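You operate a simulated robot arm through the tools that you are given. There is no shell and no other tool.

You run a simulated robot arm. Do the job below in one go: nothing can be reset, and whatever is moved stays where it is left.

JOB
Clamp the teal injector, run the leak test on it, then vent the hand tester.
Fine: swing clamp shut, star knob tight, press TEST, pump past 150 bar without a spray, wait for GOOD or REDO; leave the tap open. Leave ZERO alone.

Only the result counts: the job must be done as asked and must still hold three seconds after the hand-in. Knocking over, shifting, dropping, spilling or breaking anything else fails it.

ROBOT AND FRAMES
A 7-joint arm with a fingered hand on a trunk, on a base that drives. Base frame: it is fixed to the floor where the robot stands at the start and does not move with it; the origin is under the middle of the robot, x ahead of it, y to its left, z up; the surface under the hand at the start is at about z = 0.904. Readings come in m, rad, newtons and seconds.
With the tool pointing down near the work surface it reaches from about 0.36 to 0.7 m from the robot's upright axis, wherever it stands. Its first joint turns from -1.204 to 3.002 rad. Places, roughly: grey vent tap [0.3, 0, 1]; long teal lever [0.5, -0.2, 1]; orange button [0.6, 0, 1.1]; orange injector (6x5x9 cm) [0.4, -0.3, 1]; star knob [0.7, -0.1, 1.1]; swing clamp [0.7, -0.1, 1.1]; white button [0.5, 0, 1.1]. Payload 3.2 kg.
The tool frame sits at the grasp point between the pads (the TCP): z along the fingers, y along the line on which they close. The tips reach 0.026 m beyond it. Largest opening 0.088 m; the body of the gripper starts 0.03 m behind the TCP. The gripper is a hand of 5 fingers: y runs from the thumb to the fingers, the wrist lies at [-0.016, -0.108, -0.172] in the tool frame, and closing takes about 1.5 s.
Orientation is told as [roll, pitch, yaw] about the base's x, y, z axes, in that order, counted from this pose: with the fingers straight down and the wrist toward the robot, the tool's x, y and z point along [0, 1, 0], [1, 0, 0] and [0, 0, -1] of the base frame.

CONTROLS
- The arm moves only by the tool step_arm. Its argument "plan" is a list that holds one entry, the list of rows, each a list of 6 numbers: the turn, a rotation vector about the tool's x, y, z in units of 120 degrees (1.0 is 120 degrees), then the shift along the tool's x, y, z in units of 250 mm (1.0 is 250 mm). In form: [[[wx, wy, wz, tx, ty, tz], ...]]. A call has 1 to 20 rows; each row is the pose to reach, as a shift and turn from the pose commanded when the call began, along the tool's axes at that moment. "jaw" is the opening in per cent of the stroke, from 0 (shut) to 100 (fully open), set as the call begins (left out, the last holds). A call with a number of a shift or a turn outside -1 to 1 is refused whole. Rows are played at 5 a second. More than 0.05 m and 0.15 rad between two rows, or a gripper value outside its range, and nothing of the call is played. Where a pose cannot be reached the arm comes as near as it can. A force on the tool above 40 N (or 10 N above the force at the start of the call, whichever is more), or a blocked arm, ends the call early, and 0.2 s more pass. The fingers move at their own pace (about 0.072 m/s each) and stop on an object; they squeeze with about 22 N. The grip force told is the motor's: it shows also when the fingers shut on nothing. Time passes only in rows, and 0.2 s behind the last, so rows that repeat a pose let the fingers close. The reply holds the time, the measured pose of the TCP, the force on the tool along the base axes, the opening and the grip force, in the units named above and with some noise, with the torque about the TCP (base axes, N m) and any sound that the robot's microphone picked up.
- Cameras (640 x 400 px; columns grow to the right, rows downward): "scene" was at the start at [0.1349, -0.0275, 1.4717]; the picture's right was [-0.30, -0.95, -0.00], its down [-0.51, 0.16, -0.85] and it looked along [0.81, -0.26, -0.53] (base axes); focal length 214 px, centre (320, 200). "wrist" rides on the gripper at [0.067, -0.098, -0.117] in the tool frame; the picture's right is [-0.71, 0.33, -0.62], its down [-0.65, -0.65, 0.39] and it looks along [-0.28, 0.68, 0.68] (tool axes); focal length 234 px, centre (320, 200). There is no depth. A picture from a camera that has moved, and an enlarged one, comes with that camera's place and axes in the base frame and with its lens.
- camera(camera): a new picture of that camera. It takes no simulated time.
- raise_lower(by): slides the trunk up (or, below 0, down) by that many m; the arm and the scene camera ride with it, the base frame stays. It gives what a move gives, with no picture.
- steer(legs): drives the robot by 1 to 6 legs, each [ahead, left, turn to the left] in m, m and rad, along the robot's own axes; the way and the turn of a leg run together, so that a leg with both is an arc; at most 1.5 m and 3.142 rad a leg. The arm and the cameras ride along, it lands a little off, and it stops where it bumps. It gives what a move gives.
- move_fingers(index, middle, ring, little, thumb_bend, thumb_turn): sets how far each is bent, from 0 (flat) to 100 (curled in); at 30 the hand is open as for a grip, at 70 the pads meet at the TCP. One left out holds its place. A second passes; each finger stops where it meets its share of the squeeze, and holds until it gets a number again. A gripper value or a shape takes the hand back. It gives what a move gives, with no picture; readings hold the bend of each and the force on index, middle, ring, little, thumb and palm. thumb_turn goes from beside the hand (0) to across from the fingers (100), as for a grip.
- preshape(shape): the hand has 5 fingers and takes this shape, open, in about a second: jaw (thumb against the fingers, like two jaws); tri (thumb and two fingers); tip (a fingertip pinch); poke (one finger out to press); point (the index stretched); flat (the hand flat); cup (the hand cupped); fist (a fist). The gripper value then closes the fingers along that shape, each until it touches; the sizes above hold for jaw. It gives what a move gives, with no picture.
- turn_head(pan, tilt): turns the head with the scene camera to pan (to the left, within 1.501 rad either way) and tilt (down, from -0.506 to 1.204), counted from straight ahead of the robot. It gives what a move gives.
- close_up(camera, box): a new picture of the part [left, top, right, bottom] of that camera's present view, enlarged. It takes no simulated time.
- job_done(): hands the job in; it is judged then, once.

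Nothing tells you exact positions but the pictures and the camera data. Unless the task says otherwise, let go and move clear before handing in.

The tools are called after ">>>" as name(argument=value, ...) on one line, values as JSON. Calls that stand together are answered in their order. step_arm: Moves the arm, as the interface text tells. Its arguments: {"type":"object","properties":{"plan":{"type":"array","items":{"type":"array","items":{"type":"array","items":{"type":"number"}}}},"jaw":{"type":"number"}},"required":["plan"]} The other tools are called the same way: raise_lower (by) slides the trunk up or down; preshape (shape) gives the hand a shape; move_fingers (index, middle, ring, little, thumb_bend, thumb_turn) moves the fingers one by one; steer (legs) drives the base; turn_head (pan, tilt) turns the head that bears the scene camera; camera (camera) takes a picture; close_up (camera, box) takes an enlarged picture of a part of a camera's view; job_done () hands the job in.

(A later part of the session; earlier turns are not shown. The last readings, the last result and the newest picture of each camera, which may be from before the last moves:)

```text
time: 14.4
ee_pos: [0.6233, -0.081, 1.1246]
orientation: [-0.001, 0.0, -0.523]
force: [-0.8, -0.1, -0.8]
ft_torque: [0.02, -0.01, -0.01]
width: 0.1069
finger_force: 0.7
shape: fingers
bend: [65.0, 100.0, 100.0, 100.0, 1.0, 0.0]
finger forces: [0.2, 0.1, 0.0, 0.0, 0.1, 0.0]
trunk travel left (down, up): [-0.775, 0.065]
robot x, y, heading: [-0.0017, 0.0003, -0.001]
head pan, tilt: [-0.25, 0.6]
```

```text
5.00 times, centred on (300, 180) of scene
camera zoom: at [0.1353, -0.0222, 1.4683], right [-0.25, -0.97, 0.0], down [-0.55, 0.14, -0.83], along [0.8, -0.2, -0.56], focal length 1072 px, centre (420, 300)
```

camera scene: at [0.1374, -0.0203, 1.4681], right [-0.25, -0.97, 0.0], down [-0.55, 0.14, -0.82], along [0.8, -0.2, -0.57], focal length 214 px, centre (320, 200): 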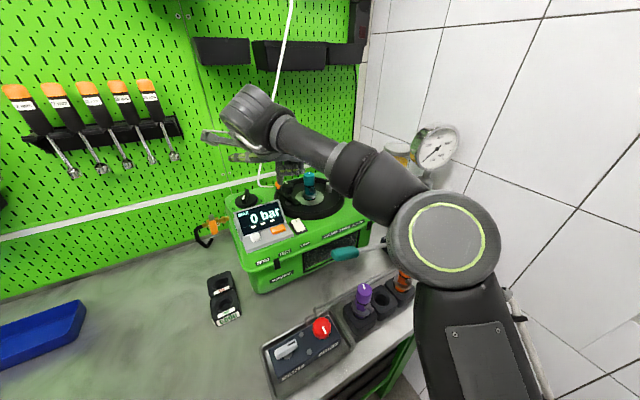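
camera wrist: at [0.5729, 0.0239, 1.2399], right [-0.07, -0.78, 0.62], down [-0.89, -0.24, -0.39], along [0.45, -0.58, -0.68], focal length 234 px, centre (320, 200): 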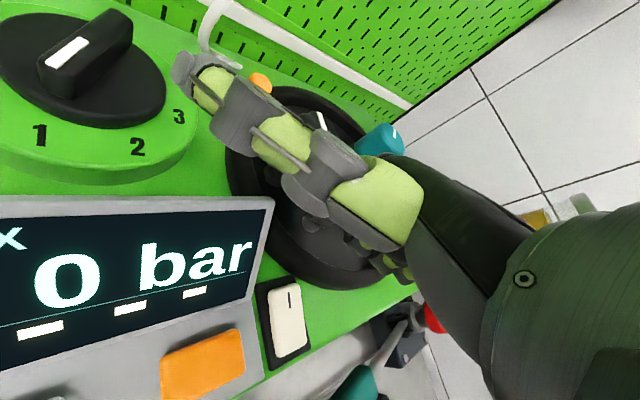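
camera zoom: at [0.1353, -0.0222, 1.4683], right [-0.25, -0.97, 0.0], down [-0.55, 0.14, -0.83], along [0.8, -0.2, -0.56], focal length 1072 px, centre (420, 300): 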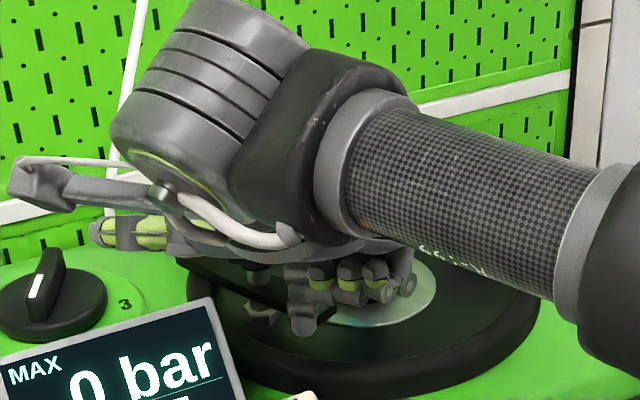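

The ball has moved left (~14° of swing so far), so the bar is following. I continue along the arc.

>>> step_arm(plan=[[[0, 0, 0, -0.014, 0.022, 0], [0, 0, 0, -0.028, 0.044, 0], [0, 0, 0, -0.032, 0.066, 0], [0, 0, 0, -0.034, 0.088, 0], [0, 0, 0, -0.033, 0.103, 0], [0, 0, 0, -0.032, 0.117, 0]]])

>>> camera(camera="wrist")

>>> close_up(camera="scene", box=[250, 140, 350, 220])

```text
time: 15.8
ee_pos: [0.6431, -0.1027, 1.124]
orientation: [0.004, -0.001, -0.523]
force: [-0.7, -0.2, 0.1]
ft_torque: [-0.01, -0.02, 0.02]
width: 0.1071
finger_force: 0.7
shape: fingers
bend: [65.0, 100.0, 100.0, 100.0, 1.0, 0.0]
finger forces: [0.3, 0.1, 0.0, 0.0, 0.1, 0.0]
trunk travel left (down, up): [-0.775, 0.065]
robot x, y, heading: [-0.0007, -0.0012, 0.002]
head pan, tilt: [-0.25, 0.6]
```

```text
taken
camera wrist: at [0.5929, 0.0034, 1.2397], right [-0.07, -0.78, 0.62], down [-0.89, -0.23, -0.39], along [0.45, -0.58, -0.68], focal length 234 px, centre (320, 200)
```

wrist: 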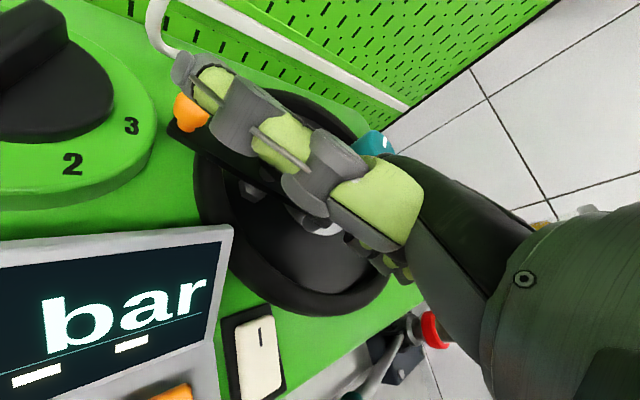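

```text
5.00 times, centred on (300, 180) of scene
camera zoom: at [0.1353, -0.0222, 1.4683], right [-0.25, -0.97, 0.0], down [-0.55, 0.14, -0.83], along [0.8, -0.2, -0.56], focal length 1072 px, centre (420, 300)
```

zoom: 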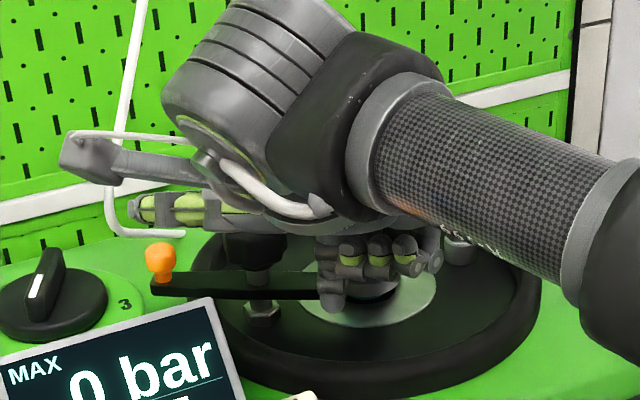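

The bar now points about 28° short of the injector. I'll nudge it the rest of the way in small steps, watching for the stop.

>>> step_arm(plan=[[[0, 0, 0, 0.01, 0.009, 0], [0, 0, 0, 0.02, 0.018, 0], [0, 0, 0, 0.028, 0.025, 0], [0, 0, 0, 0.035, 0.031, 0]]])

>>> camera(camera="wrist")

>>> close_up(camera="scene", box=[250, 140, 350, 220])

```text
time: 16.8
ee_pos: [0.6567, -0.1003, 1.1242]
orientation: [0.001, -0.001, -0.524]
force: [-0.2, -0.5, 0.7]
ft_torque: [0.01, 0.0, -0.03]
width: 0.107
finger_force: 0.8
shape: fingers
bend: [65.0, 100.0, 100.0, 100.0, 1.0, 0.0]
finger forces: [0.5, 0.1, 0.0, 0.1, 0.0, 0.0]
trunk travel left (down, up): [-0.775, 0.065]
robot x, y, heading: [0.001, -0.0017, 0.001]
head pan, tilt: [-0.25, 0.6]
```

```text
taken
camera wrist: at [0.6045, 0.0059, 1.2405], right [-0.07, -0.78, 0.62], down [-0.89, -0.23, -0.39], along [0.45, -0.58, -0.68], focal length 234 px, centre (320, 200)
```

wrist: 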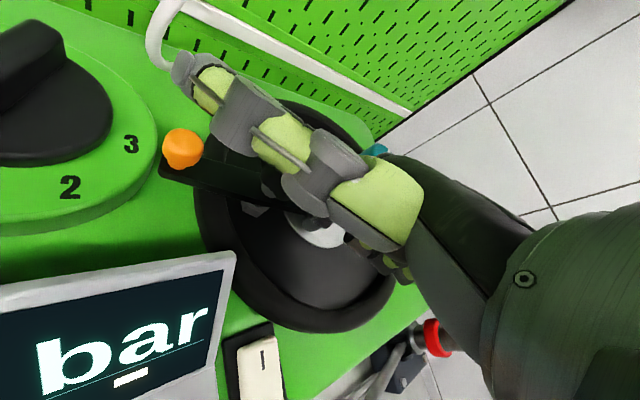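

```text
5.00 times, centred on (300, 180) of scene
camera zoom: at [0.1352, -0.0222, 1.4683], right [-0.25, -0.97, 0.0], down [-0.55, 0.14, -0.83], along [0.8, -0.2, -0.56], focal length 1072 px, centre (420, 300)
```

zoom: 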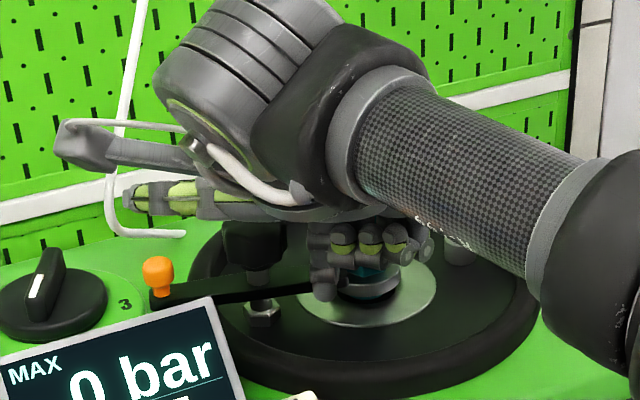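

Only about 9° remain. I'll push a little further in very small steps and watch the forces for the stop or any contact.

>>> step_arm(plan=[[[0, 0, 0, 0.006, 0.008, 0], [0, 0, 0, 0.012, 0.016, 0], [0, 0, 0, 0.018, 0.024, 0]]])

>>> close_up(camera="scene", box=[250, 140, 350, 220])

```text
time: 17.6
ee_pos: [0.6623, -0.0998, 1.1226]
orientation: [0.002, 0.001, -0.524]
force: [0.2, 0.3, 0.8]
ft_torque: [-0.01, 0.01, 0.01]
width: 0.1071
finger_force: 0.2
shape: fingers
bend: [65.0, 100.0, 100.0, 100.0, 1.0, 0.0]
finger forces: [0.0, 0.0, 0.1, 0.0, 0.1, 0.0]
trunk travel left (down, up): [-0.775, 0.065]
robot x, y, heading: [0.0004, -0.0, 0.002]
head pan, tilt: [-0.25, 0.6]
```

```text
5.00 times, centred on (300, 180) of scene
camera zoom: at [0.1354, -0.0222, 1.4683], right [-0.25, -0.97, 0.0], down [-0.55, 0.14, -0.82], along [0.8, -0.2, -0.57], focal length 1072 px, centre (420, 300)
```

zoom: 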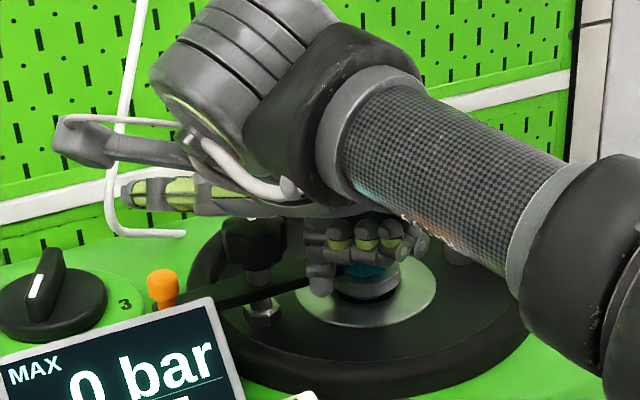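

The finger force dropped to zero and the ball jumped to about 108°, as if the clamp snapped shut. I'll back the finger off slightly, lift, and look.

>>> step_arm(plan=[[[0, 0, 0, -0.02, -0.035, 0], [0, 0, 0, -0.02, -0.035, -0.1], [0, 0, 0, -0.02, -0.035, -0.25], [0, 0, 0, -0.02, -0.1, -0.4], [0, 0, 0, -0.02, -0.25, -0.45], [0, 0, 0, -0.02, -0.4, -0.5]]])

>>> camera(camera="scene")

>>> close_up(camera="scene", box=[250, 140, 350, 220])

>>> camera(camera="wrist")

```text
time: 19.0
ee_pos: [0.5706, -0.0513, 1.2523]
orientation: [0.002, -0.002, -0.524]
force: [-1.3, 0.0, 0.3]
ft_torque: [-0.03, -0.03, 0.0]
width: 0.1073
finger_force: 0.0
shape: fingers
bend: [65.0, 100.0, 100.0, 100.0, 1.0, 0.0]
finger forces: [0.0, 0.0, 0.0, 0.0, 0.0, 0.0]
trunk travel left (down, up): [-0.775, 0.065]
robot x, y, heading: [0.0025, -0.0016, 0.004]
head pan, tilt: [-0.25, 0.6]
```

```text
taken
camera scene: at [0.1333, -0.0212, 1.4685], right [-0.25, -0.97, 0.0], down [-0.55, 0.14, -0.83], along [0.8, -0.2, -0.56], focal length 214 px, centre (320, 200)
```

scene: 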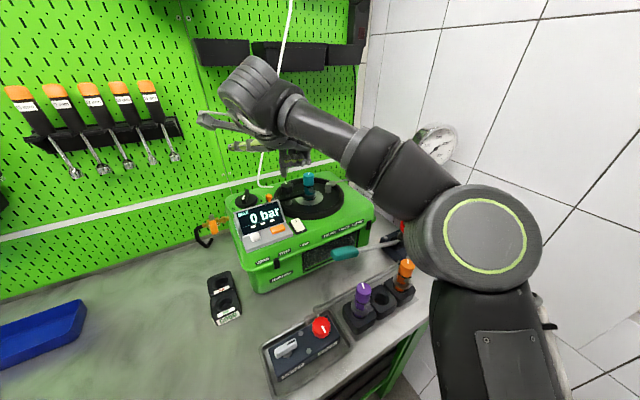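

```text
5.00 times, centred on (300, 180) of scene
camera zoom: at [0.1333, -0.0212, 1.4685], right [-0.25, -0.97, 0.0], down [-0.55, 0.14, -0.83], along [0.8, -0.2, -0.56], focal length 1072 px, centre (420, 300)
```

zoom: 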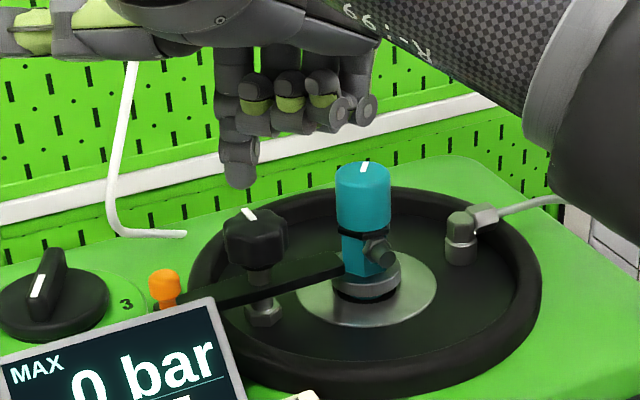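

```text
taken
camera wrist: at [0.5196, 0.0552, 1.3684], right [-0.07, -0.78, 0.62], down [-0.89, -0.23, -0.39], along [0.45, -0.58, -0.68], focal length 234 px, centre (320, 200)
```

wrist: 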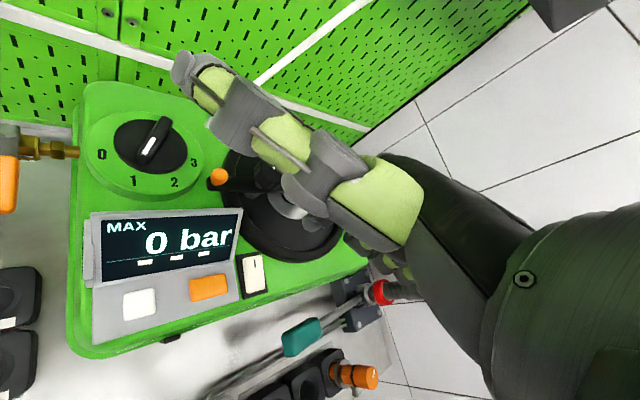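

The clamp bar now lies against the injector's collar, and the injector stands upright. Next is the star knob at about [0.686, -0.061], 1.13–1.15 high: I'll take the three-finger shape and turn the hand to a positive yaw so there is room to twist clockwise.

>>> preshape(shape="tri")

>>> step_arm(plan=[[[0, 0, -0.067, 0, 0.023, -0.01], [0, 0, -0.133, 0, 0.046, -0.02], [0, 0, -0.2, 0, 0.07, -0.03], [0, 0, -0.267, 0, 0.093, -0.04], [0, 0, -0.333, 0, 0.116, -0.05], [0, 0, -0.4, 0, 0.14, -0.06], [0, 0, -0.467, 0, 0.163, -0.07], [0, 0, -0.533, 0, 0.186, -0.08], [0, 0, -0.6, 0, 0.21, -0.08], [0, 0, -0.667, 0, 0.233, -0.08]]])

>>> camera(camera="wrist")

>>> close_up(camera="scene", box=[210, 90, 390, 220])

```text
time: 19.9
ee_pos: [0.5731, -0.0531, 1.2512]
orientation: [0.002, 0.0, -0.523]
force: [0.0, -0.2, 0.5]
ft_torque: [-0.04, -0.02, -0.03]
width: 0.0876
finger_force: 0.1
shape: tri
bend: [30.0, 30.0, 99.0, 99.0, 30.0, 97.0]
finger forces: [0.0, 0.0, 0.0, 0.0, 0.0, 0.0]
trunk travel left (down, up): [-0.775, 0.065]
robot x, y, heading: [0.0018, -0.0004, 0.0]
head pan, tilt: [-0.25, 0.6]
```

```text
time: 22.1
ee_pos: [0.5658, -0.0634, 1.1923]
orientation: [0.089, 0.042, 0.574]
force: [0.8, -0.7, -0.4]
ft_torque: [0.02, 0.0, 0.03]
width: 0.0881
finger_force: 0.2
shape: tri
bend: [30.0, 30.0, 99.0, 99.0, 30.0, 97.0]
finger forces: [0.2, 0.1, 0.1, 0.0, 0.0, 0.0]
out of reach, approached as far as the arm can: row 7, 8, 9, 10
trunk travel left (down, up): [-0.775, 0.065]
robot x, y, heading: [-0.0, 0.0023, -0.0]
head pan, tilt: [-0.25, 0.6]
```

```text
taken
camera wrist: at [0.4583, -0.0654, 1.3175], right [0.71, -0.45, 0.54], down [-0.23, -0.88, -0.42], along [0.66, 0.17, -0.73], focal length 234 px, centre (320, 200)
```

wrist: 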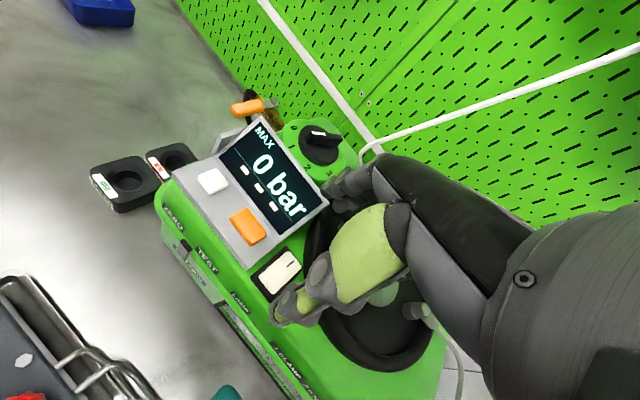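

```text
3.08 times, centred on (300, 155) of scene
camera zoom: at [0.1373, -0.0258, 1.4681], right [-0.25, -0.97, 0.0], down [-0.55, 0.14, -0.82], along [0.8, -0.2, -0.57], focal length 660 px, centre (382, 338)
```

zoom: 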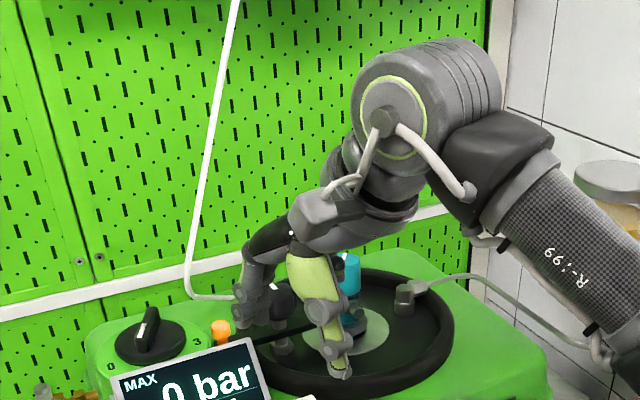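

The arm can't turn to that much positive yaw here (it stopped near +0.57 rad with some tilt). I'll level the hand, use a yaw of about +0.2 and bring it above the star knob.

>>> step_arm(plan=[[[-0.005, -0.01, 0.04, 0, 0, -0.15], [-0.01, -0.02, 0.08, -0.05, 0.08, -0.19], [-0.015, -0.03, 0.12, -0.1, 0.18, -0.19], [-0.02, -0.0425, 0.167, -0.17, 0.3, -0.19], [-0.02, -0.0425, 0.167, -0.25, 0.41, -0.19]]])

>>> camera(camera="wrist")

>>> close_up(camera="scene", box=[210, 90, 390, 220])

```text
time: 23.3
ee_pos: [0.6608, -0.0461, 1.2157]
orientation: [-0.015, 0.013, 0.223]
force: [1.1, 0.3, -0.9]
ft_torque: [0.02, -0.01, 0.04]
width: 0.0879
finger_force: 0.1
shape: tri
bend: [30.0, 30.0, 99.0, 99.0, 30.0, 97.0]
finger forces: [0.0, 0.0, 0.0, 0.0, 0.0, 0.0]
out of reach, approached as far as the arm can: row 5
trunk travel left (down, up): [-0.775, 0.065]
robot x, y, heading: [0.0, -0.0003, 0.002]
head pan, tilt: [-0.25, 0.6]
```

```text
taken
camera wrist: at [0.5521, 0.0002, 1.3309], right [0.48, -0.61, 0.63], down [-0.5, -0.78, -0.37], along [0.72, -0.13, -0.68], focal length 234 px, centre (320, 200)
```

wrist: 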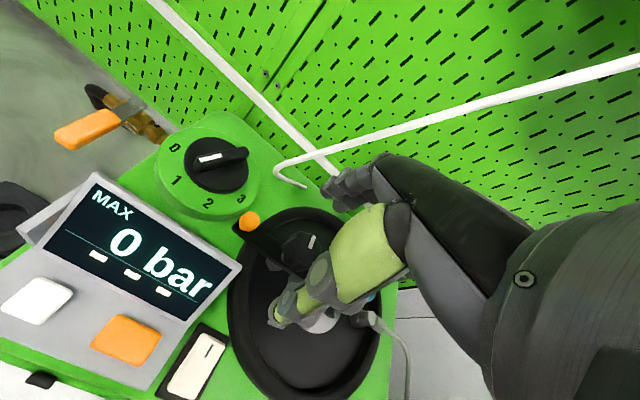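

```text
3.08 times, centred on (300, 155) of scene
camera zoom: at [0.1363, -0.0223, 1.4682], right [-0.25, -0.97, 0.0], down [-0.55, 0.14, -0.82], along [0.8, -0.2, -0.57], focal length 660 px, centre (382, 338)
```

zoom: 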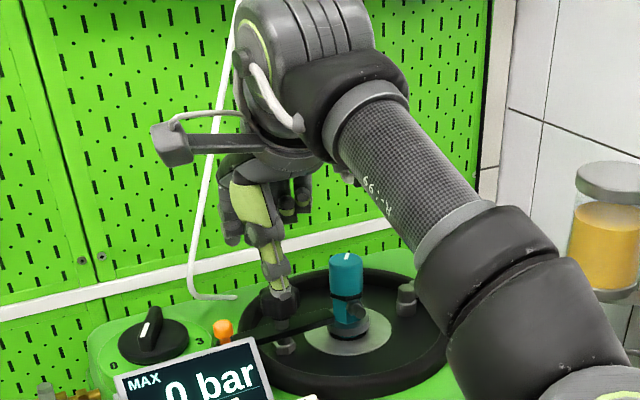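

The hand is above the knob area but at the edge of reach with that yaw. I'll turn to yaw 0 (more reach, away from the injector) and centre over the knob.

>>> step_arm(plan=[[[-0.003, 0.003, 0.05, -0.03, 0.03, 0.02], [-0.006, 0.007, 0.1065, -0.06, 0.06, 0.04], [-0.006, 0.007, 0.1065, -0.08, 0.084, 0.06], [-0.006, 0.007, 0.1065, -0.08, 0.084, 0.06]]])

>>> camera(camera="wrist")

>>> close_up(camera="scene", box=[240, 120, 360, 210])

```text
time: 24.3
ee_pos: [0.6797, -0.063, 1.1985]
orientation: [-0.003, -0.002, 0.001]
force: [-0.3, 0.8, 0.2]
ft_torque: [0.03, -0.01, 0.03]
width: 0.0879
finger_force: 0.2
shape: tri
bend: [30.0, 30.0, 99.0, 99.0, 30.0, 97.0]
finger forces: [0.0, 0.0, 0.0, 0.1, 0.0, 0.1]
out of reach, approached as far as the arm can: row 3, 4
trunk travel left (down, up): [-0.775, 0.065]
robot x, y, heading: [0.0016, -0.0047, -0.002]
head pan, tilt: [-0.25, 0.6]
```

```text
taken
camera wrist: at [0.5823, 0.0037, 1.314], right [0.33, -0.71, 0.63], down [-0.65, -0.65, -0.39], along [0.68, -0.28, -0.68], focal length 234 px, centre (320, 200)
```

wrist: 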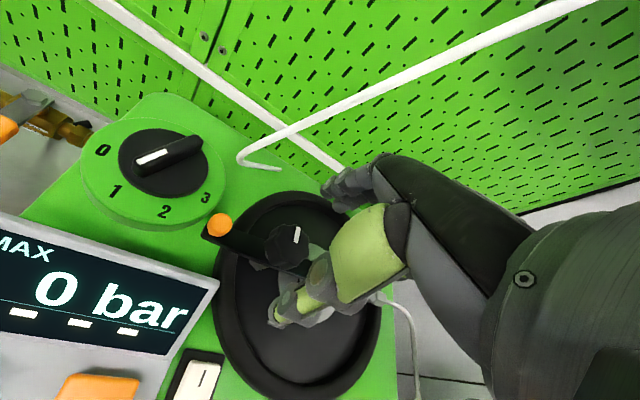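

```text
4.44 times, centred on (300, 165) of scene
camera zoom: at [0.1353, -0.0217, 1.4683], right [-0.25, -0.97, 0.0], down [-0.55, 0.14, -0.83], along [0.8, -0.2, -0.56], focal length 953 px, centre (409, 356)
```

zoom: 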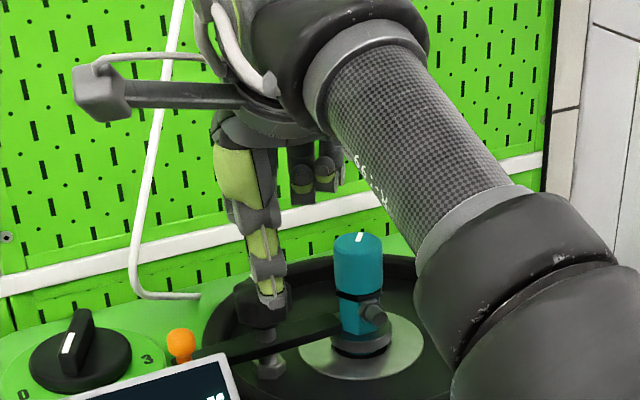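

The knob is right at the arm's reach limit from here. Turning the robot about 0.3 rad to the left squares it to the bench and brings the right shoulder forward, so I'll first retract the hand up and back.

>>> step_arm(plan=[[[0, 0, 0, 0, -0.1, -0.15], [0, 0, 0, 0, -0.25, -0.25], [0, 0, 0, 0, -0.42, -0.34], [0, 0, 0, 0, -0.59, -0.42], [0, 0, 0, 0, -0.77, -0.47], [0, 0, 0, 0, -0.94, -0.5]]])

>>> camera(camera="scene")

```text
time: 25.7
ee_pos: [0.4445, -0.0628, 1.3223]
orientation: [-0.001, -0.004, 0.001]
force: [-0.9, 0.6, -0.8]
ft_torque: [0.0, -0.03, -0.02]
width: 0.0879
finger_force: 0.0
shape: tri
bend: [30.0, 30.0, 99.0, 99.0, 30.0, 97.0]
finger forces: [0.1, 0.1, 0.0, 0.0, 0.0, 0.0]
trunk travel left (down, up): [-0.775, 0.065]
robot x, y, heading: [-0.0025, -0.0016, 0.003]
head pan, tilt: [-0.25, 0.6]
```

```text
taken
camera scene: at [0.1329, -0.0225, 1.4685], right [-0.25, -0.97, 0.0], down [-0.55, 0.14, -0.83], along [0.8, -0.2, -0.56], focal length 214 px, centre (320, 200)
```

scene: 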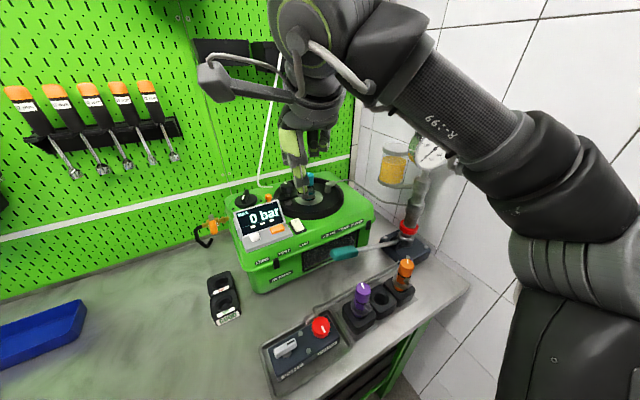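

Before turning the base I'll look down at the gap between the robot and the bench.

>>> turn_head(pan=0.0, tilt=1.2)

>>> camera(camera="scene")

```text
time: 26.7
ee_pos: [0.4462, -0.0625, 1.3213]
orientation: [-0.001, -0.002, 0.001]
force: [-0.1, 0.5, 0.0]
ft_torque: [0.03, 0.0, 0.0]
width: 0.088
finger_force: 0.0
shape: tri
bend: [30.0, 30.0, 99.0, 99.0, 30.0, 97.0]
finger forces: [0.1, 0.1, 0.0, 0.1, 0.0, 0.1]
trunk travel left (down, up): [-0.775, 0.065]
robot x, y, heading: [0.0002, 0.0033, -0.001]
head pan, tilt: [0.0, 1.201]
```

```text
taken
camera scene: at [0.1054, -0.0005, 1.4238], right [0.0, -1.0, 0.0], down [-0.93, 0.0, -0.36], along [0.36, 0.0, -0.93], focal length 214 px, centre (320, 200)
```

scene: 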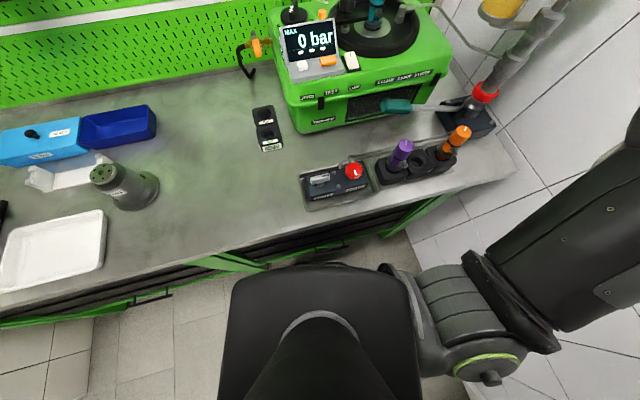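

There is a clear gap and the bench front is rotated about 24° relative to the robot, so turning left squares the robot to it. I'll turn left 0.33 rad.

>>> steer(legs=[[0, 0, 0.33]])

>>> turn_head(pan=-0.5, tilt=0.6)

>>> camera(camera="scene")

>>> camera(camera="wrist")

```text
time: 28.1
ee_pos: [0.4433, 0.0836, 1.322]
orientation: [-0.001, -0.004, 0.325]
force: [-0.6, -0.5, 0.8]
ft_torque: [-0.03, 0.0, -0.01]
width: 0.0877
finger_force: 0.0
shape: tri
bend: [30.0, 30.0, 99.0, 99.0, 30.0, 97.0]
finger forces: [0.0, 0.0, 0.0, 0.0, 0.1, 0.1]
trunk travel left (down, up): [-0.775, 0.065]
robot x, y, heading: [-0.0016, -0.001, 0.325]
head pan, tilt: [0.0, 1.201]
```

```text
time: 29.1
ee_pos: [0.4436, 0.0834, 1.3232]
orientation: [-0.001, -0.001, 0.323]
force: [-0.4, 0.4, 0.2]
ft_torque: [0.02, -0.03, 0.02]
width: 0.0878
finger_force: 0.0
shape: tri
bend: [30.0, 30.0, 99.0, 99.0, 30.0, 97.0]
finger forces: [0.0, 0.0, 0.0, 0.0, 0.1, 0.1]
trunk travel left (down, up): [-0.775, 0.065]
robot x, y, heading: [-0.0023, 0.001, 0.328]
head pan, tilt: [-0.499, 0.6]
```

```text
taken
camera scene: at [0.1341, 0.0003, 1.4682], right [-0.17, -0.98, 0.0], down [-0.56, 0.1, -0.82], along [0.81, -0.14, -0.57], focal length 214 px, centre (320, 200)
```

scene: 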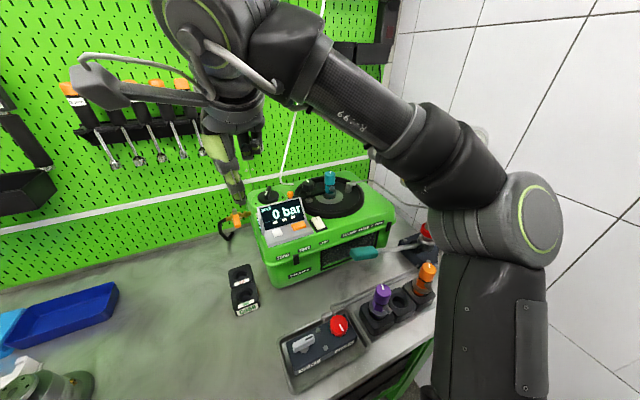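

```text
taken
camera wrist: at [0.3296, 0.1159, 1.4373], right [0.54, -0.56, 0.63], down [-0.41, -0.82, -0.39], along [0.73, -0.05, -0.68], focal length 234 px, centre (320, 200)
```

wrist: 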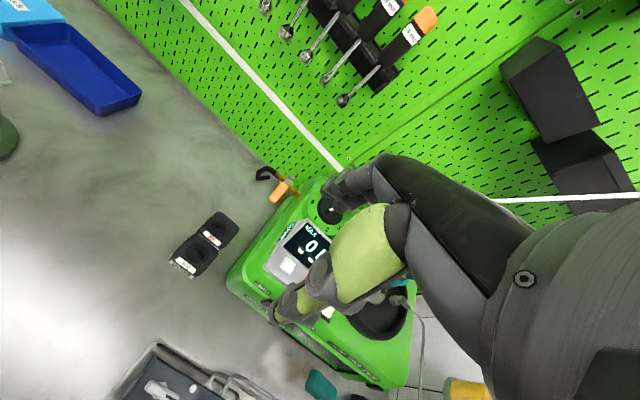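

The robot now faces the bench squarely (heading 0.326). I'll bring the open three-finger hand to hover above the star knob at yaw 0, approaching from the near side to stay off the cable.

>>> step_arm(plan=[[[0, 0, 0.022, -0.186, 0.07, 0.052], [0, 0, 0.044, -0.355, 0.161, 0.092], [0, 0, 0.066, -0.519, 0.245, 0.144], [0, 0, 0.088, -0.673, 0.328, 0.204], [0, 0, 0.11, -0.77, 0.452, 0.284], [0, 0, 0.132, -0.826, 0.594, 0.352], [0, 0, 0.155, -0.855, 0.731, 0.412], [0, 0, 0.155, -0.855, 0.731, 0.412]]])

>>> camera(camera="wrist")

>>> camera(camera="scene")

>>> close_up(camera="scene", box=[260, 110, 380, 220])

```text
refused: row 1 steps farther than a row can; nothing moved
```

```text
taken
camera wrist: at [0.3296, 0.1159, 1.4373], right [0.54, -0.56, 0.63], down [-0.41, -0.82, -0.39], along [0.73, -0.05, -0.68], focal length 234 px, centre (320, 200)
```

wrist: 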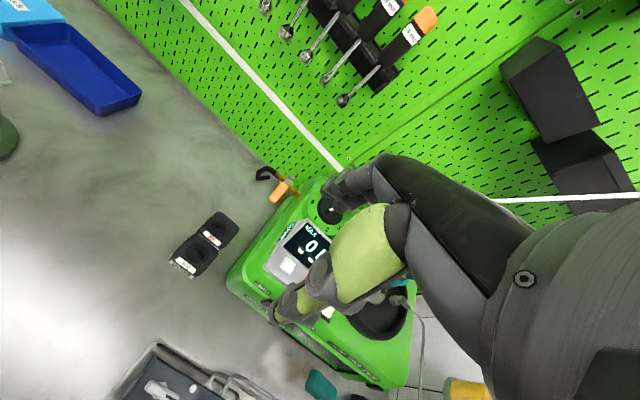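

```text
taken
camera scene: at [0.1341, 0.0003, 1.4682], right [-0.17, -0.98, 0.0], down [-0.56, 0.1, -0.82], along [0.81, -0.14, -0.57], focal length 214 px, centre (320, 200)
```

scene: 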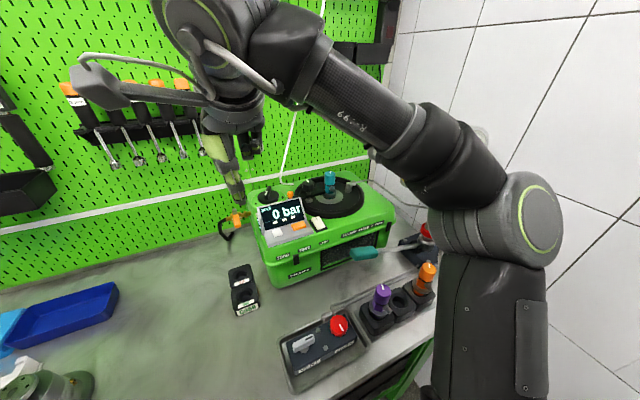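

```text
3.64 times, centred on (320, 165) of scene
camera zoom: at [0.1341, 0.0003, 1.4682], right [-0.17, -0.98, 0.0], down [-0.56, 0.1, -0.82], along [0.81, -0.14, -0.57], focal length 780 px, centre (320, 327)
```

zoom: 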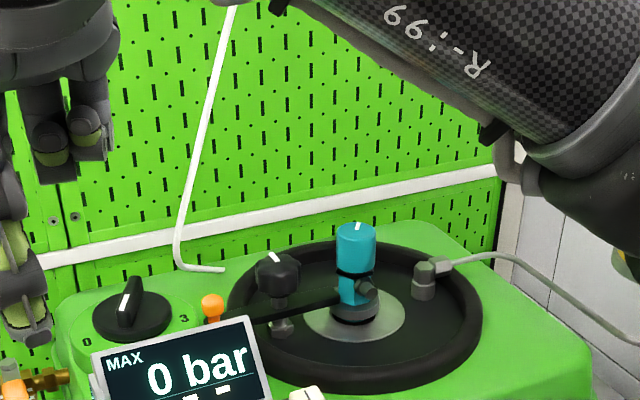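

One row was slightly too long; I'll resend with a finer first step.

>>> step_arm(plan=[[[0, 0, 0.01, -0.09, 0.035, 0.025], [0, 0, 0.022, -0.18, 0.07, 0.05], [0, 0, 0.044, -0.345, 0.155, 0.09], [0, 0, 0.066, -0.505, 0.24, 0.14], [0, 0, 0.088, -0.66, 0.325, 0.2], [0, 0, 0.11, -0.76, 0.45, 0.28], [0, 0, 0.132, -0.826, 0.594, 0.352], [0, 0, 0.155, -0.855, 0.735, 0.412], [0, 0, 0.155, -0.855, 0.735, 0.412]]])

>>> camera(camera="wrist")

>>> close_up(camera="scene", box=[240, 90, 400, 230])

```text
time: 31.1
ee_pos: [0.6846, -0.0616, 1.2197]
orientation: [-0.001, -0.004, 0.0]
force: [-0.1, -0.4, 0.5]
ft_torque: [0.02, -0.01, -0.02]
width: 0.088
finger_force: 0.1
shape: tri
bend: [30.0, 30.0, 99.0, 99.0, 30.0, 97.0]
finger forces: [0.0, 0.1, 0.0, 0.0, 0.0, 0.0]
trunk travel left (down, up): [-0.775, 0.065]
robot x, y, heading: [-0.0016, 0.0006, 0.323]
head pan, tilt: [-0.499, 0.6]
```

```text
taken
camera wrist: at [0.5867, 0.0065, 1.3352], right [0.33, -0.71, 0.63], down [-0.65, -0.65, -0.39], along [0.68, -0.28, -0.68], focal length 234 px, centre (320, 200)
```

wrist: 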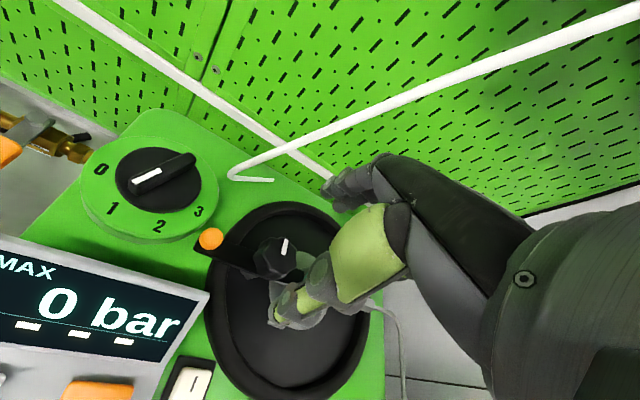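

```text
2.86 times, centred on (320, 160) of scene
camera zoom: at [0.1328, -0.0008, 1.4684], right [-0.17, -0.98, 0.0], down [-0.56, 0.1, -0.83], along [0.81, -0.14, -0.56], focal length 613 px, centre (320, 314)
```

zoom: 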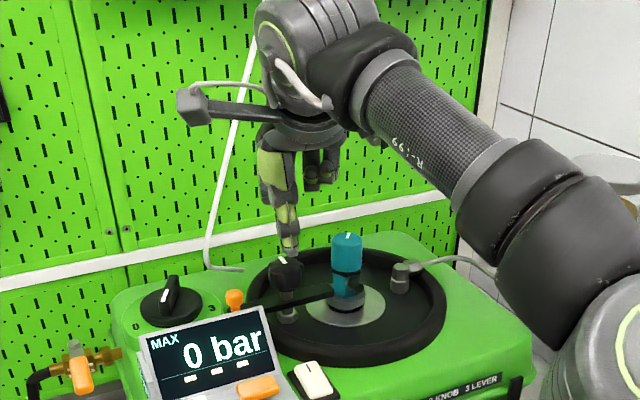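

Centred over the knob with good reach now. I'll lower the open fingers around it to about TCP z = 1.156.

>>> step_arm(plan=[[[0, 0, 0, 0, 0.008, 0.1], [0, 0, 0, 0, 0.008, 0.18], [0, 0, 0, 0, 0.008, 0.252], [0, 0, 0, 0, 0.008, 0.252]]])

>>> camera(camera="wrist")

>>> close_up(camera="scene", box=[260, 120, 380, 220])

```text
time: 32.1
ee_pos: [0.6878, -0.0589, 1.154]
orientation: [0.0, -0.002, 0.002]
force: [-0.1, 0.4, -0.4]
ft_torque: [0.0, 0.0, 0.02]
width: 0.088
finger_force: 0.0
shape: tri
bend: [30.0, 30.0, 99.0, 99.0, 30.0, 97.0]
finger forces: [0.0, 0.0, 0.0, 0.0, 0.0, 0.0]
trunk travel left (down, up): [-0.775, 0.065]
robot x, y, heading: [-0.0016, -0.0013, 0.326]
head pan, tilt: [-0.499, 0.6]
```

```text
taken
camera wrist: at [0.5905, 0.0083, 1.2705], right [0.33, -0.71, 0.62], down [-0.65, -0.65, -0.39], along [0.68, -0.28, -0.68], focal length 234 px, centre (320, 200)
```

wrist: 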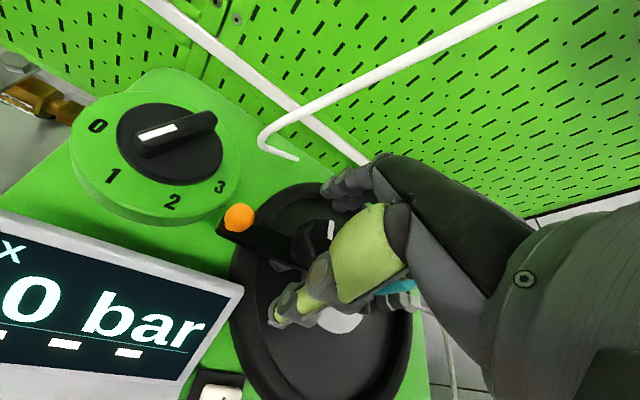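

```text
4.00 times, centred on (320, 170) of scene
camera zoom: at [0.1339, 0.0002, 1.4683], right [-0.17, -0.98, 0.0], down [-0.56, 0.1, -0.83], along [0.81, -0.14, -0.56], focal length 858 px, centre (320, 320)
```

zoom: 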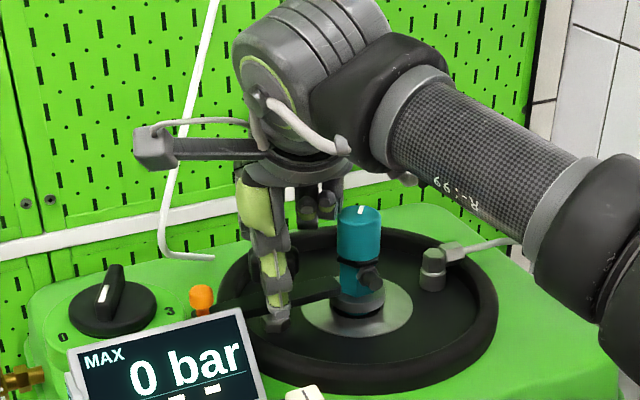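

The knob sits between the thumb and the two fingers. I'll close on it and hold to let the fingers settle.

>>> step_arm(plan=[[[0, 0, 0, 0, 0, 0], [0, 0, 0, 0, 0, 0], [0, 0, 0, 0, 0, 0], [0, 0, 0, 0, 0, 0], [0, 0, 0, 0, 0, 0], [0, 0, 0, 0, 0, 0], [0, 0, 0, 0, 0, 0], [0, 0, 0, 0, 0, 0]]], jaw=0)

>>> camera(camera="wrist")

>>> close_up(camera="scene", box=[260, 120, 380, 220])

```text
time: 33.9
ee_pos: [0.6884, -0.0588, 1.1544]
orientation: [0.0, 0.0, 0.0]
force: [-1.2, 0.4, -1.5]
ft_torque: [0.02, 0.05, 0.0]
width: 0.0288
finger_force: 21.7
shape: tri
bend: [58.0, 50.0, 100.0, 100.0, 41.0, 100.0]
finger forces: [8.5, 10.1, 0.0, 0.0, 20.3, 0.1]
trunk travel left (down, up): [-0.775, 0.065]
robot x, y, heading: [0.003, -0.0015, 0.324]
head pan, tilt: [-0.499, 0.6]
```

```text
taken
camera wrist: at [0.5908, 0.0085, 1.2705], right [0.33, -0.71, 0.62], down [-0.65, -0.65, -0.39], along [0.68, -0.28, -0.68], focal length 234 px, centre (320, 200)
```

wrist: 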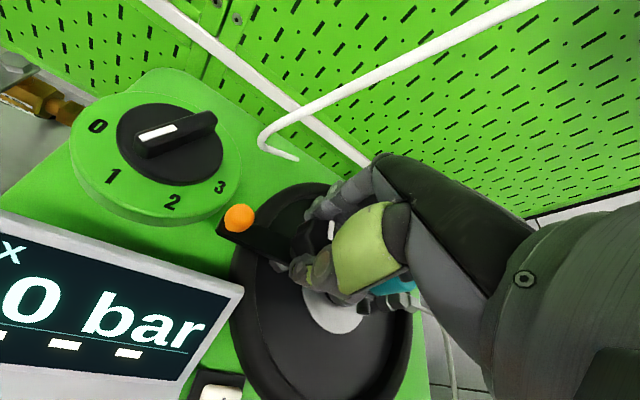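

```text
4.00 times, centred on (320, 170) of scene
camera zoom: at [0.1343, 0.0004, 1.4683], right [-0.17, -0.98, 0.0], down [-0.56, 0.1, -0.82], along [0.81, -0.14, -0.57], focal length 858 px, centre (320, 320)
```

zoom: 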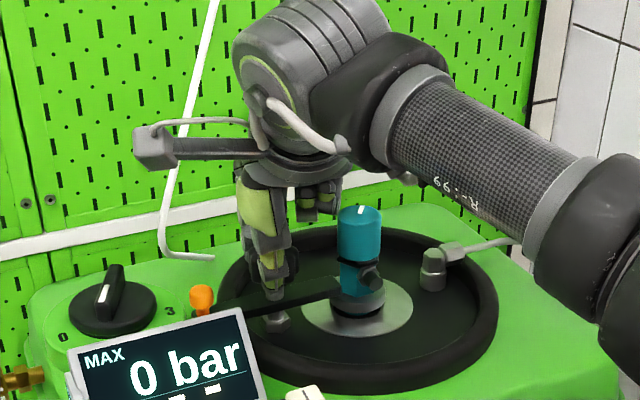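

Good grip on the knob (thumb 20 N against 8.5 + 10 N). I'll turn it clockwise seen from above, about 36° first, and check it follows.

>>> step_arm(plan=[[[0, 0, 0.05, 0, 0, 0], [0, 0, 0.1, 0, 0, 0], [0, 0, 0.15, 0, 0, 0], [0, 0, 0.2, 0, 0, 0], [0, 0, 0.25, 0, 0, 0], [0, 0, 0.3, 0, 0, 0]]], jaw=0)

>>> camera(camera="wrist")

>>> close_up(camera="scene", box=[260, 120, 380, 220])

```text
time: 35.3
ee_pos: [0.6899, -0.0593, 1.1549]
orientation: [0.002, -0.002, -0.631]
force: [2.4, 1.7, -5.3]
ft_torque: [0.02, -0.01, 0.07]
width: 0.0285
finger_force: 22.1
shape: tri
bend: [58.0, 50.0, 100.0, 100.0, 41.0, 100.0]
finger forces: [9.8, 10.4, 0.1, 0.0, 19.7, 0.1]
trunk travel left (down, up): [-0.775, 0.065]
robot x, y, heading: [-0.002, -0.0006, 0.328]
head pan, tilt: [-0.499, 0.6]
```

```text
taken
camera wrist: at [0.6506, 0.0527, 1.2709], right [-0.15, -0.77, 0.62], down [-0.91, -0.14, -0.39], along [0.39, -0.63, -0.68], focal length 234 px, centre (320, 200)
```

wrist: 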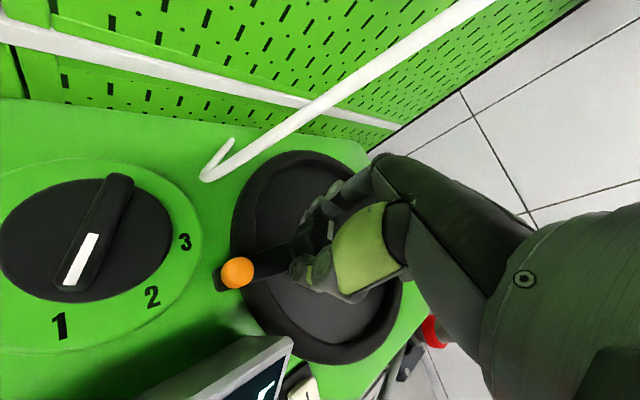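

```text
4.00 times, centred on (320, 170) of scene
camera zoom: at [0.1365, 0.001, 1.468], right [-0.17, -0.98, 0.0], down [-0.56, 0.1, -0.82], along [0.81, -0.14, -0.57], focal length 858 px, centre (320, 320)
```

zoom: 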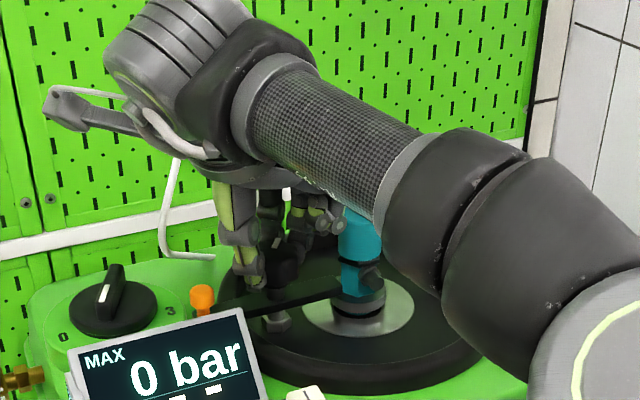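

The knob turns freely with the hand (torque ~0.07 Nm). I'll continue clockwise to about -75°.

>>> step_arm(plan=[[[0, 0, 0.05, 0, 0, 0.003], [0, 0, 0.1, 0, 0, 0.006], [0, 0, 0.15, 0, 0, 0.009], [0, 0, 0.2, 0, 0, 0.012], [0, 0, 0.25, 0, 0, 0.014], [0, 0, 0.3, 0, 0, 0.016]]], jaw=0)

>>> camera(camera="wrist")

>>> close_up(camera="scene", box=[260, 120, 380, 220])

```text
time: 36.6
ee_pos: [0.6834, -0.059, 1.1529]
orientation: [0.026, -0.012, -1.15]
force: [23.4, 0.7, 5.0]
ft_torque: [0.1, -0.19, 0.06]
width: 0.0313
finger_force: 21.9
shape: tri
bend: [53.0, 49.0, 100.0, 100.0, 44.0, 94.0]
finger forces: [22.6, 12.1, 0.0, 0.1, 24.1, 0.1]
out of reach, approached as far as the arm can: row 5, 6
trunk travel left (down, up): [-0.775, 0.065]
robot x, y, heading: [-0.0005, 0.0004, 0.32]
head pan, tilt: [-0.499, 0.6]
stopped in row 6: the force on the tool passed its limit at 43 N (the readings are from after the stop); the commanded pose is now the measured one
```

```text
taken
camera wrist: at [0.7015, 0.0571, 1.2697], right [-0.53, -0.59, 0.61], down [-0.85, 0.33, -0.41], along [0.04, -0.73, -0.68], focal length 234 px, centre (320, 200)
```

wrist: 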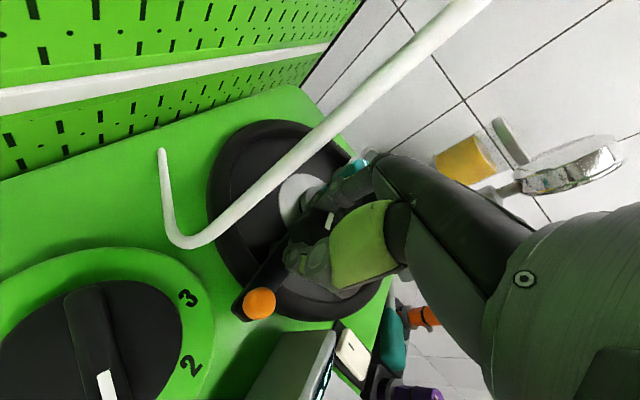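

```text
4.00 times, centred on (320, 170) of scene
camera zoom: at [0.1417, 0.0003, 1.4674], right [-0.17, -0.98, 0.0], down [-0.56, 0.1, -0.82], along [0.81, -0.14, -0.57], focal length 858 px, centre (320, 320)
```

zoom: 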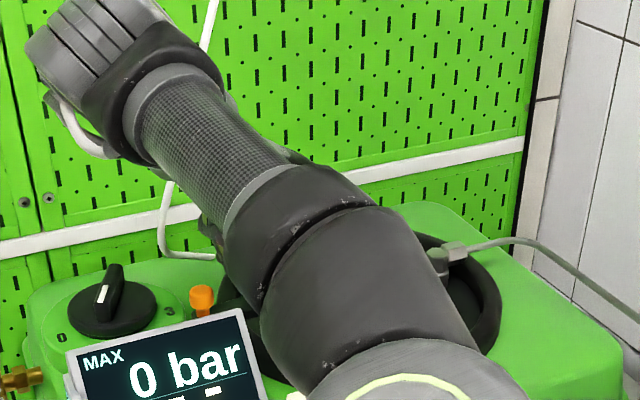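

The arm hit its limit at about yaw -1.15 with the knob following; torque is still low, so it's not tight yet. I'll open partly (the injector is close behind the fingers) and lift off.

>>> step_arm(plan=[[[0, 0, 0, 0, 0, 0], [0, 0, 0, 0, 0, 0], [0, 0, 0, 0, 0, 0], [0, 0, 0, 0, 0, 0]]], jaw=60)

>>> camera(camera="wrist")

```text
time: 37.6
ee_pos: [0.6759, -0.0601, 1.1543]
orientation: [0.021, -0.009, -1.151]
force: [0.6, -0.8, -0.6]
ft_torque: [0.02, 0.04, 0.0]
width: 0.053
finger_force: 0.1
shape: tri
bend: [44.0, 39.0, 99.0, 99.0, 9.0, 99.0]
finger forces: [0.9, 0.0, 0.1, 0.0, 0.0, 0.0]
trunk travel left (down, up): [-0.775, 0.065]
robot x, y, heading: [0.0009, 0.0016, 0.324]
head pan, tilt: [-0.499, 0.6]
```

```text
taken
camera wrist: at [0.6947, 0.0569, 1.2714], right [-0.52, -0.59, 0.61], down [-0.85, 0.33, -0.41], along [0.04, -0.73, -0.68], focal length 234 px, centre (320, 200)
```

wrist: 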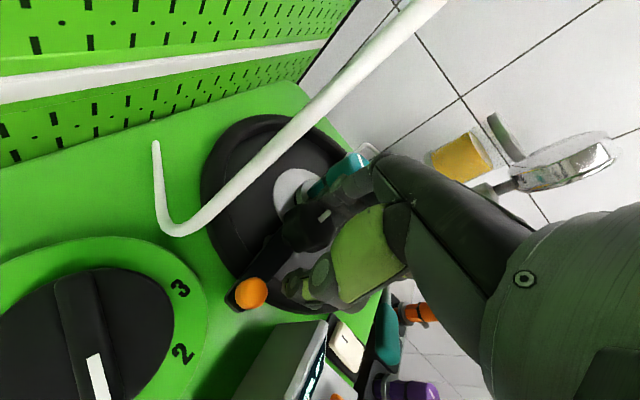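

Released cleanly with no force. I'll lift straight up and check the knob mark and the clamp.

>>> step_arm(plan=[[[0, 0, 0, 0, 0, -0.1], [0, 0, 0, 0, 0, -0.2], [0, 0, 0, 0, 0, -0.28]]], jaw=60)

>>> camera(camera="wrist")

>>> close_up(camera="wrist", box=[180, 100, 400, 320])

```text
time: 38.4
ee_pos: [0.6558, -0.0679, 1.2177]
orientation: [0.02, -0.008, -1.15]
force: [0.0, -0.3, 0.5]
ft_torque: [0.01, -0.02, 0.0]
width: 0.0526
finger_force: 0.1
shape: tri
bend: [45.0, 39.0, 99.0, 99.0, 9.0, 99.0]
finger forces: [0.0, 0.0, 0.1, 0.0, 0.0, 0.0]
out of reach, approached as far as the arm can: row 1, 2, 3
trunk travel left (down, up): [-0.775, 0.065]
robot x, y, heading: [0.0046, -0.0006, 0.323]
head pan, tilt: [-0.499, 0.6]
```

```text
taken
camera wrist: at [0.6737, 0.0483, 1.3354], right [-0.52, -0.59, 0.61], down [-0.85, 0.33, -0.41], along [0.04, -0.73, -0.68], focal length 234 px, centre (320, 200)
```

wrist: 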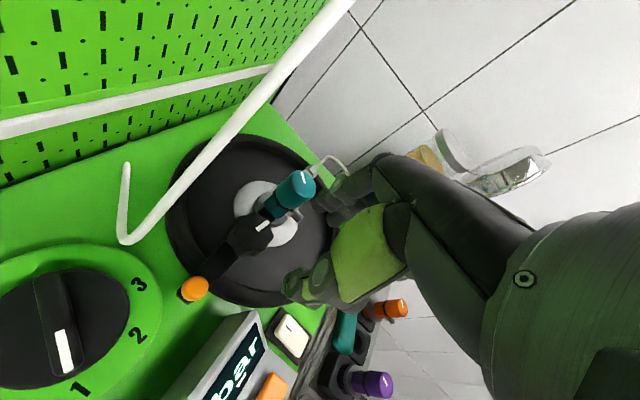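

```text
1.82 times, centred on (290, 210) of wrist
camera zoom: at [0.6737, 0.0483, 1.3354], right [-0.52, -0.59, 0.61], down [-0.85, 0.33, -0.41], along [0.04, -0.73, -0.68], focal length 426 px, centre (374, 182)
```

zoom: 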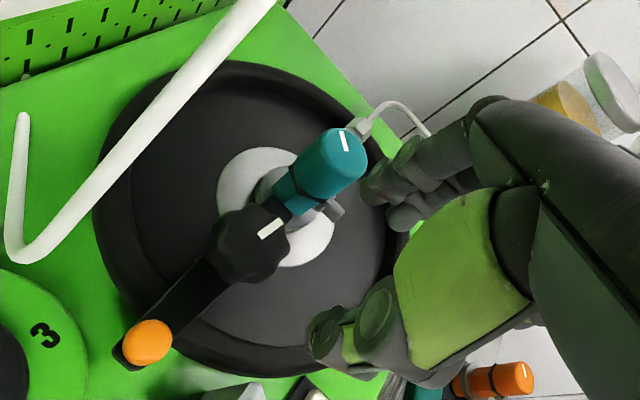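

Excellent view: the bar lies under the knob and against the injector, and the knob's white mark has turned roughly 75° clockwise. I'll go back to yaw ≈ 0.05 over the knob, lower again and take a second stroke.

>>> step_arm(plan=[[[0, 0, -0.06, 0.03, 0.005, 0.01], [0, 0, -0.12, 0.06, 0.01, 0.02], [0, 0, -0.18, 0.09, 0.02, 0.02], [0, 0, -0.24, 0.11, 0.025, 0.02], [0, 0, -0.3, 0.125, 0.03, 0.02], [0, 0, -0.36, 0.125, 0.03, 0.02], [0, 0, -0.42, 0.125, 0.03, 0.02], [0, 0, -0.48, 0.125, 0.03, 0.02], [0, 0, -0.54, 0.125, 0.03, 0.02], [0, 0, -0.573, 0.125, 0.03, 0.02], [0, 0, -0.573, 0.125, 0.03, 0.02]]], jaw=100)

>>> camera(camera="wrist")

```text
time: 40.8
ee_pos: [0.6871, -0.0641, 1.2137]
orientation: [0.001, -0.024, 0.05]
force: [0.0, -0.1, 0.0]
ft_torque: [0.01, 0.0, -0.01]
width: 0.0876
finger_force: 0.0
shape: tri
bend: [30.0, 30.0, 99.0, 99.0, 30.0, 97.0]
finger forces: [0.0, 0.0, 0.1, 0.0, 0.0, 0.0]
trunk travel left (down, up): [-0.775, 0.065]
robot x, y, heading: [0.0057, -0.0019, 0.329]
head pan, tilt: [-0.499, 0.6]
```

```text
taken
camera wrist: at [0.5845, -0.0026, 1.3271], right [0.35, -0.69, 0.63], down [-0.61, -0.68, -0.4], along [0.71, -0.24, -0.66], focal length 234 px, centre (320, 200)
```

wrist: 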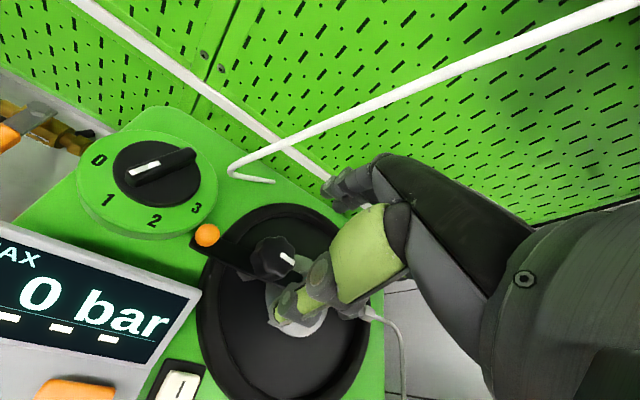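

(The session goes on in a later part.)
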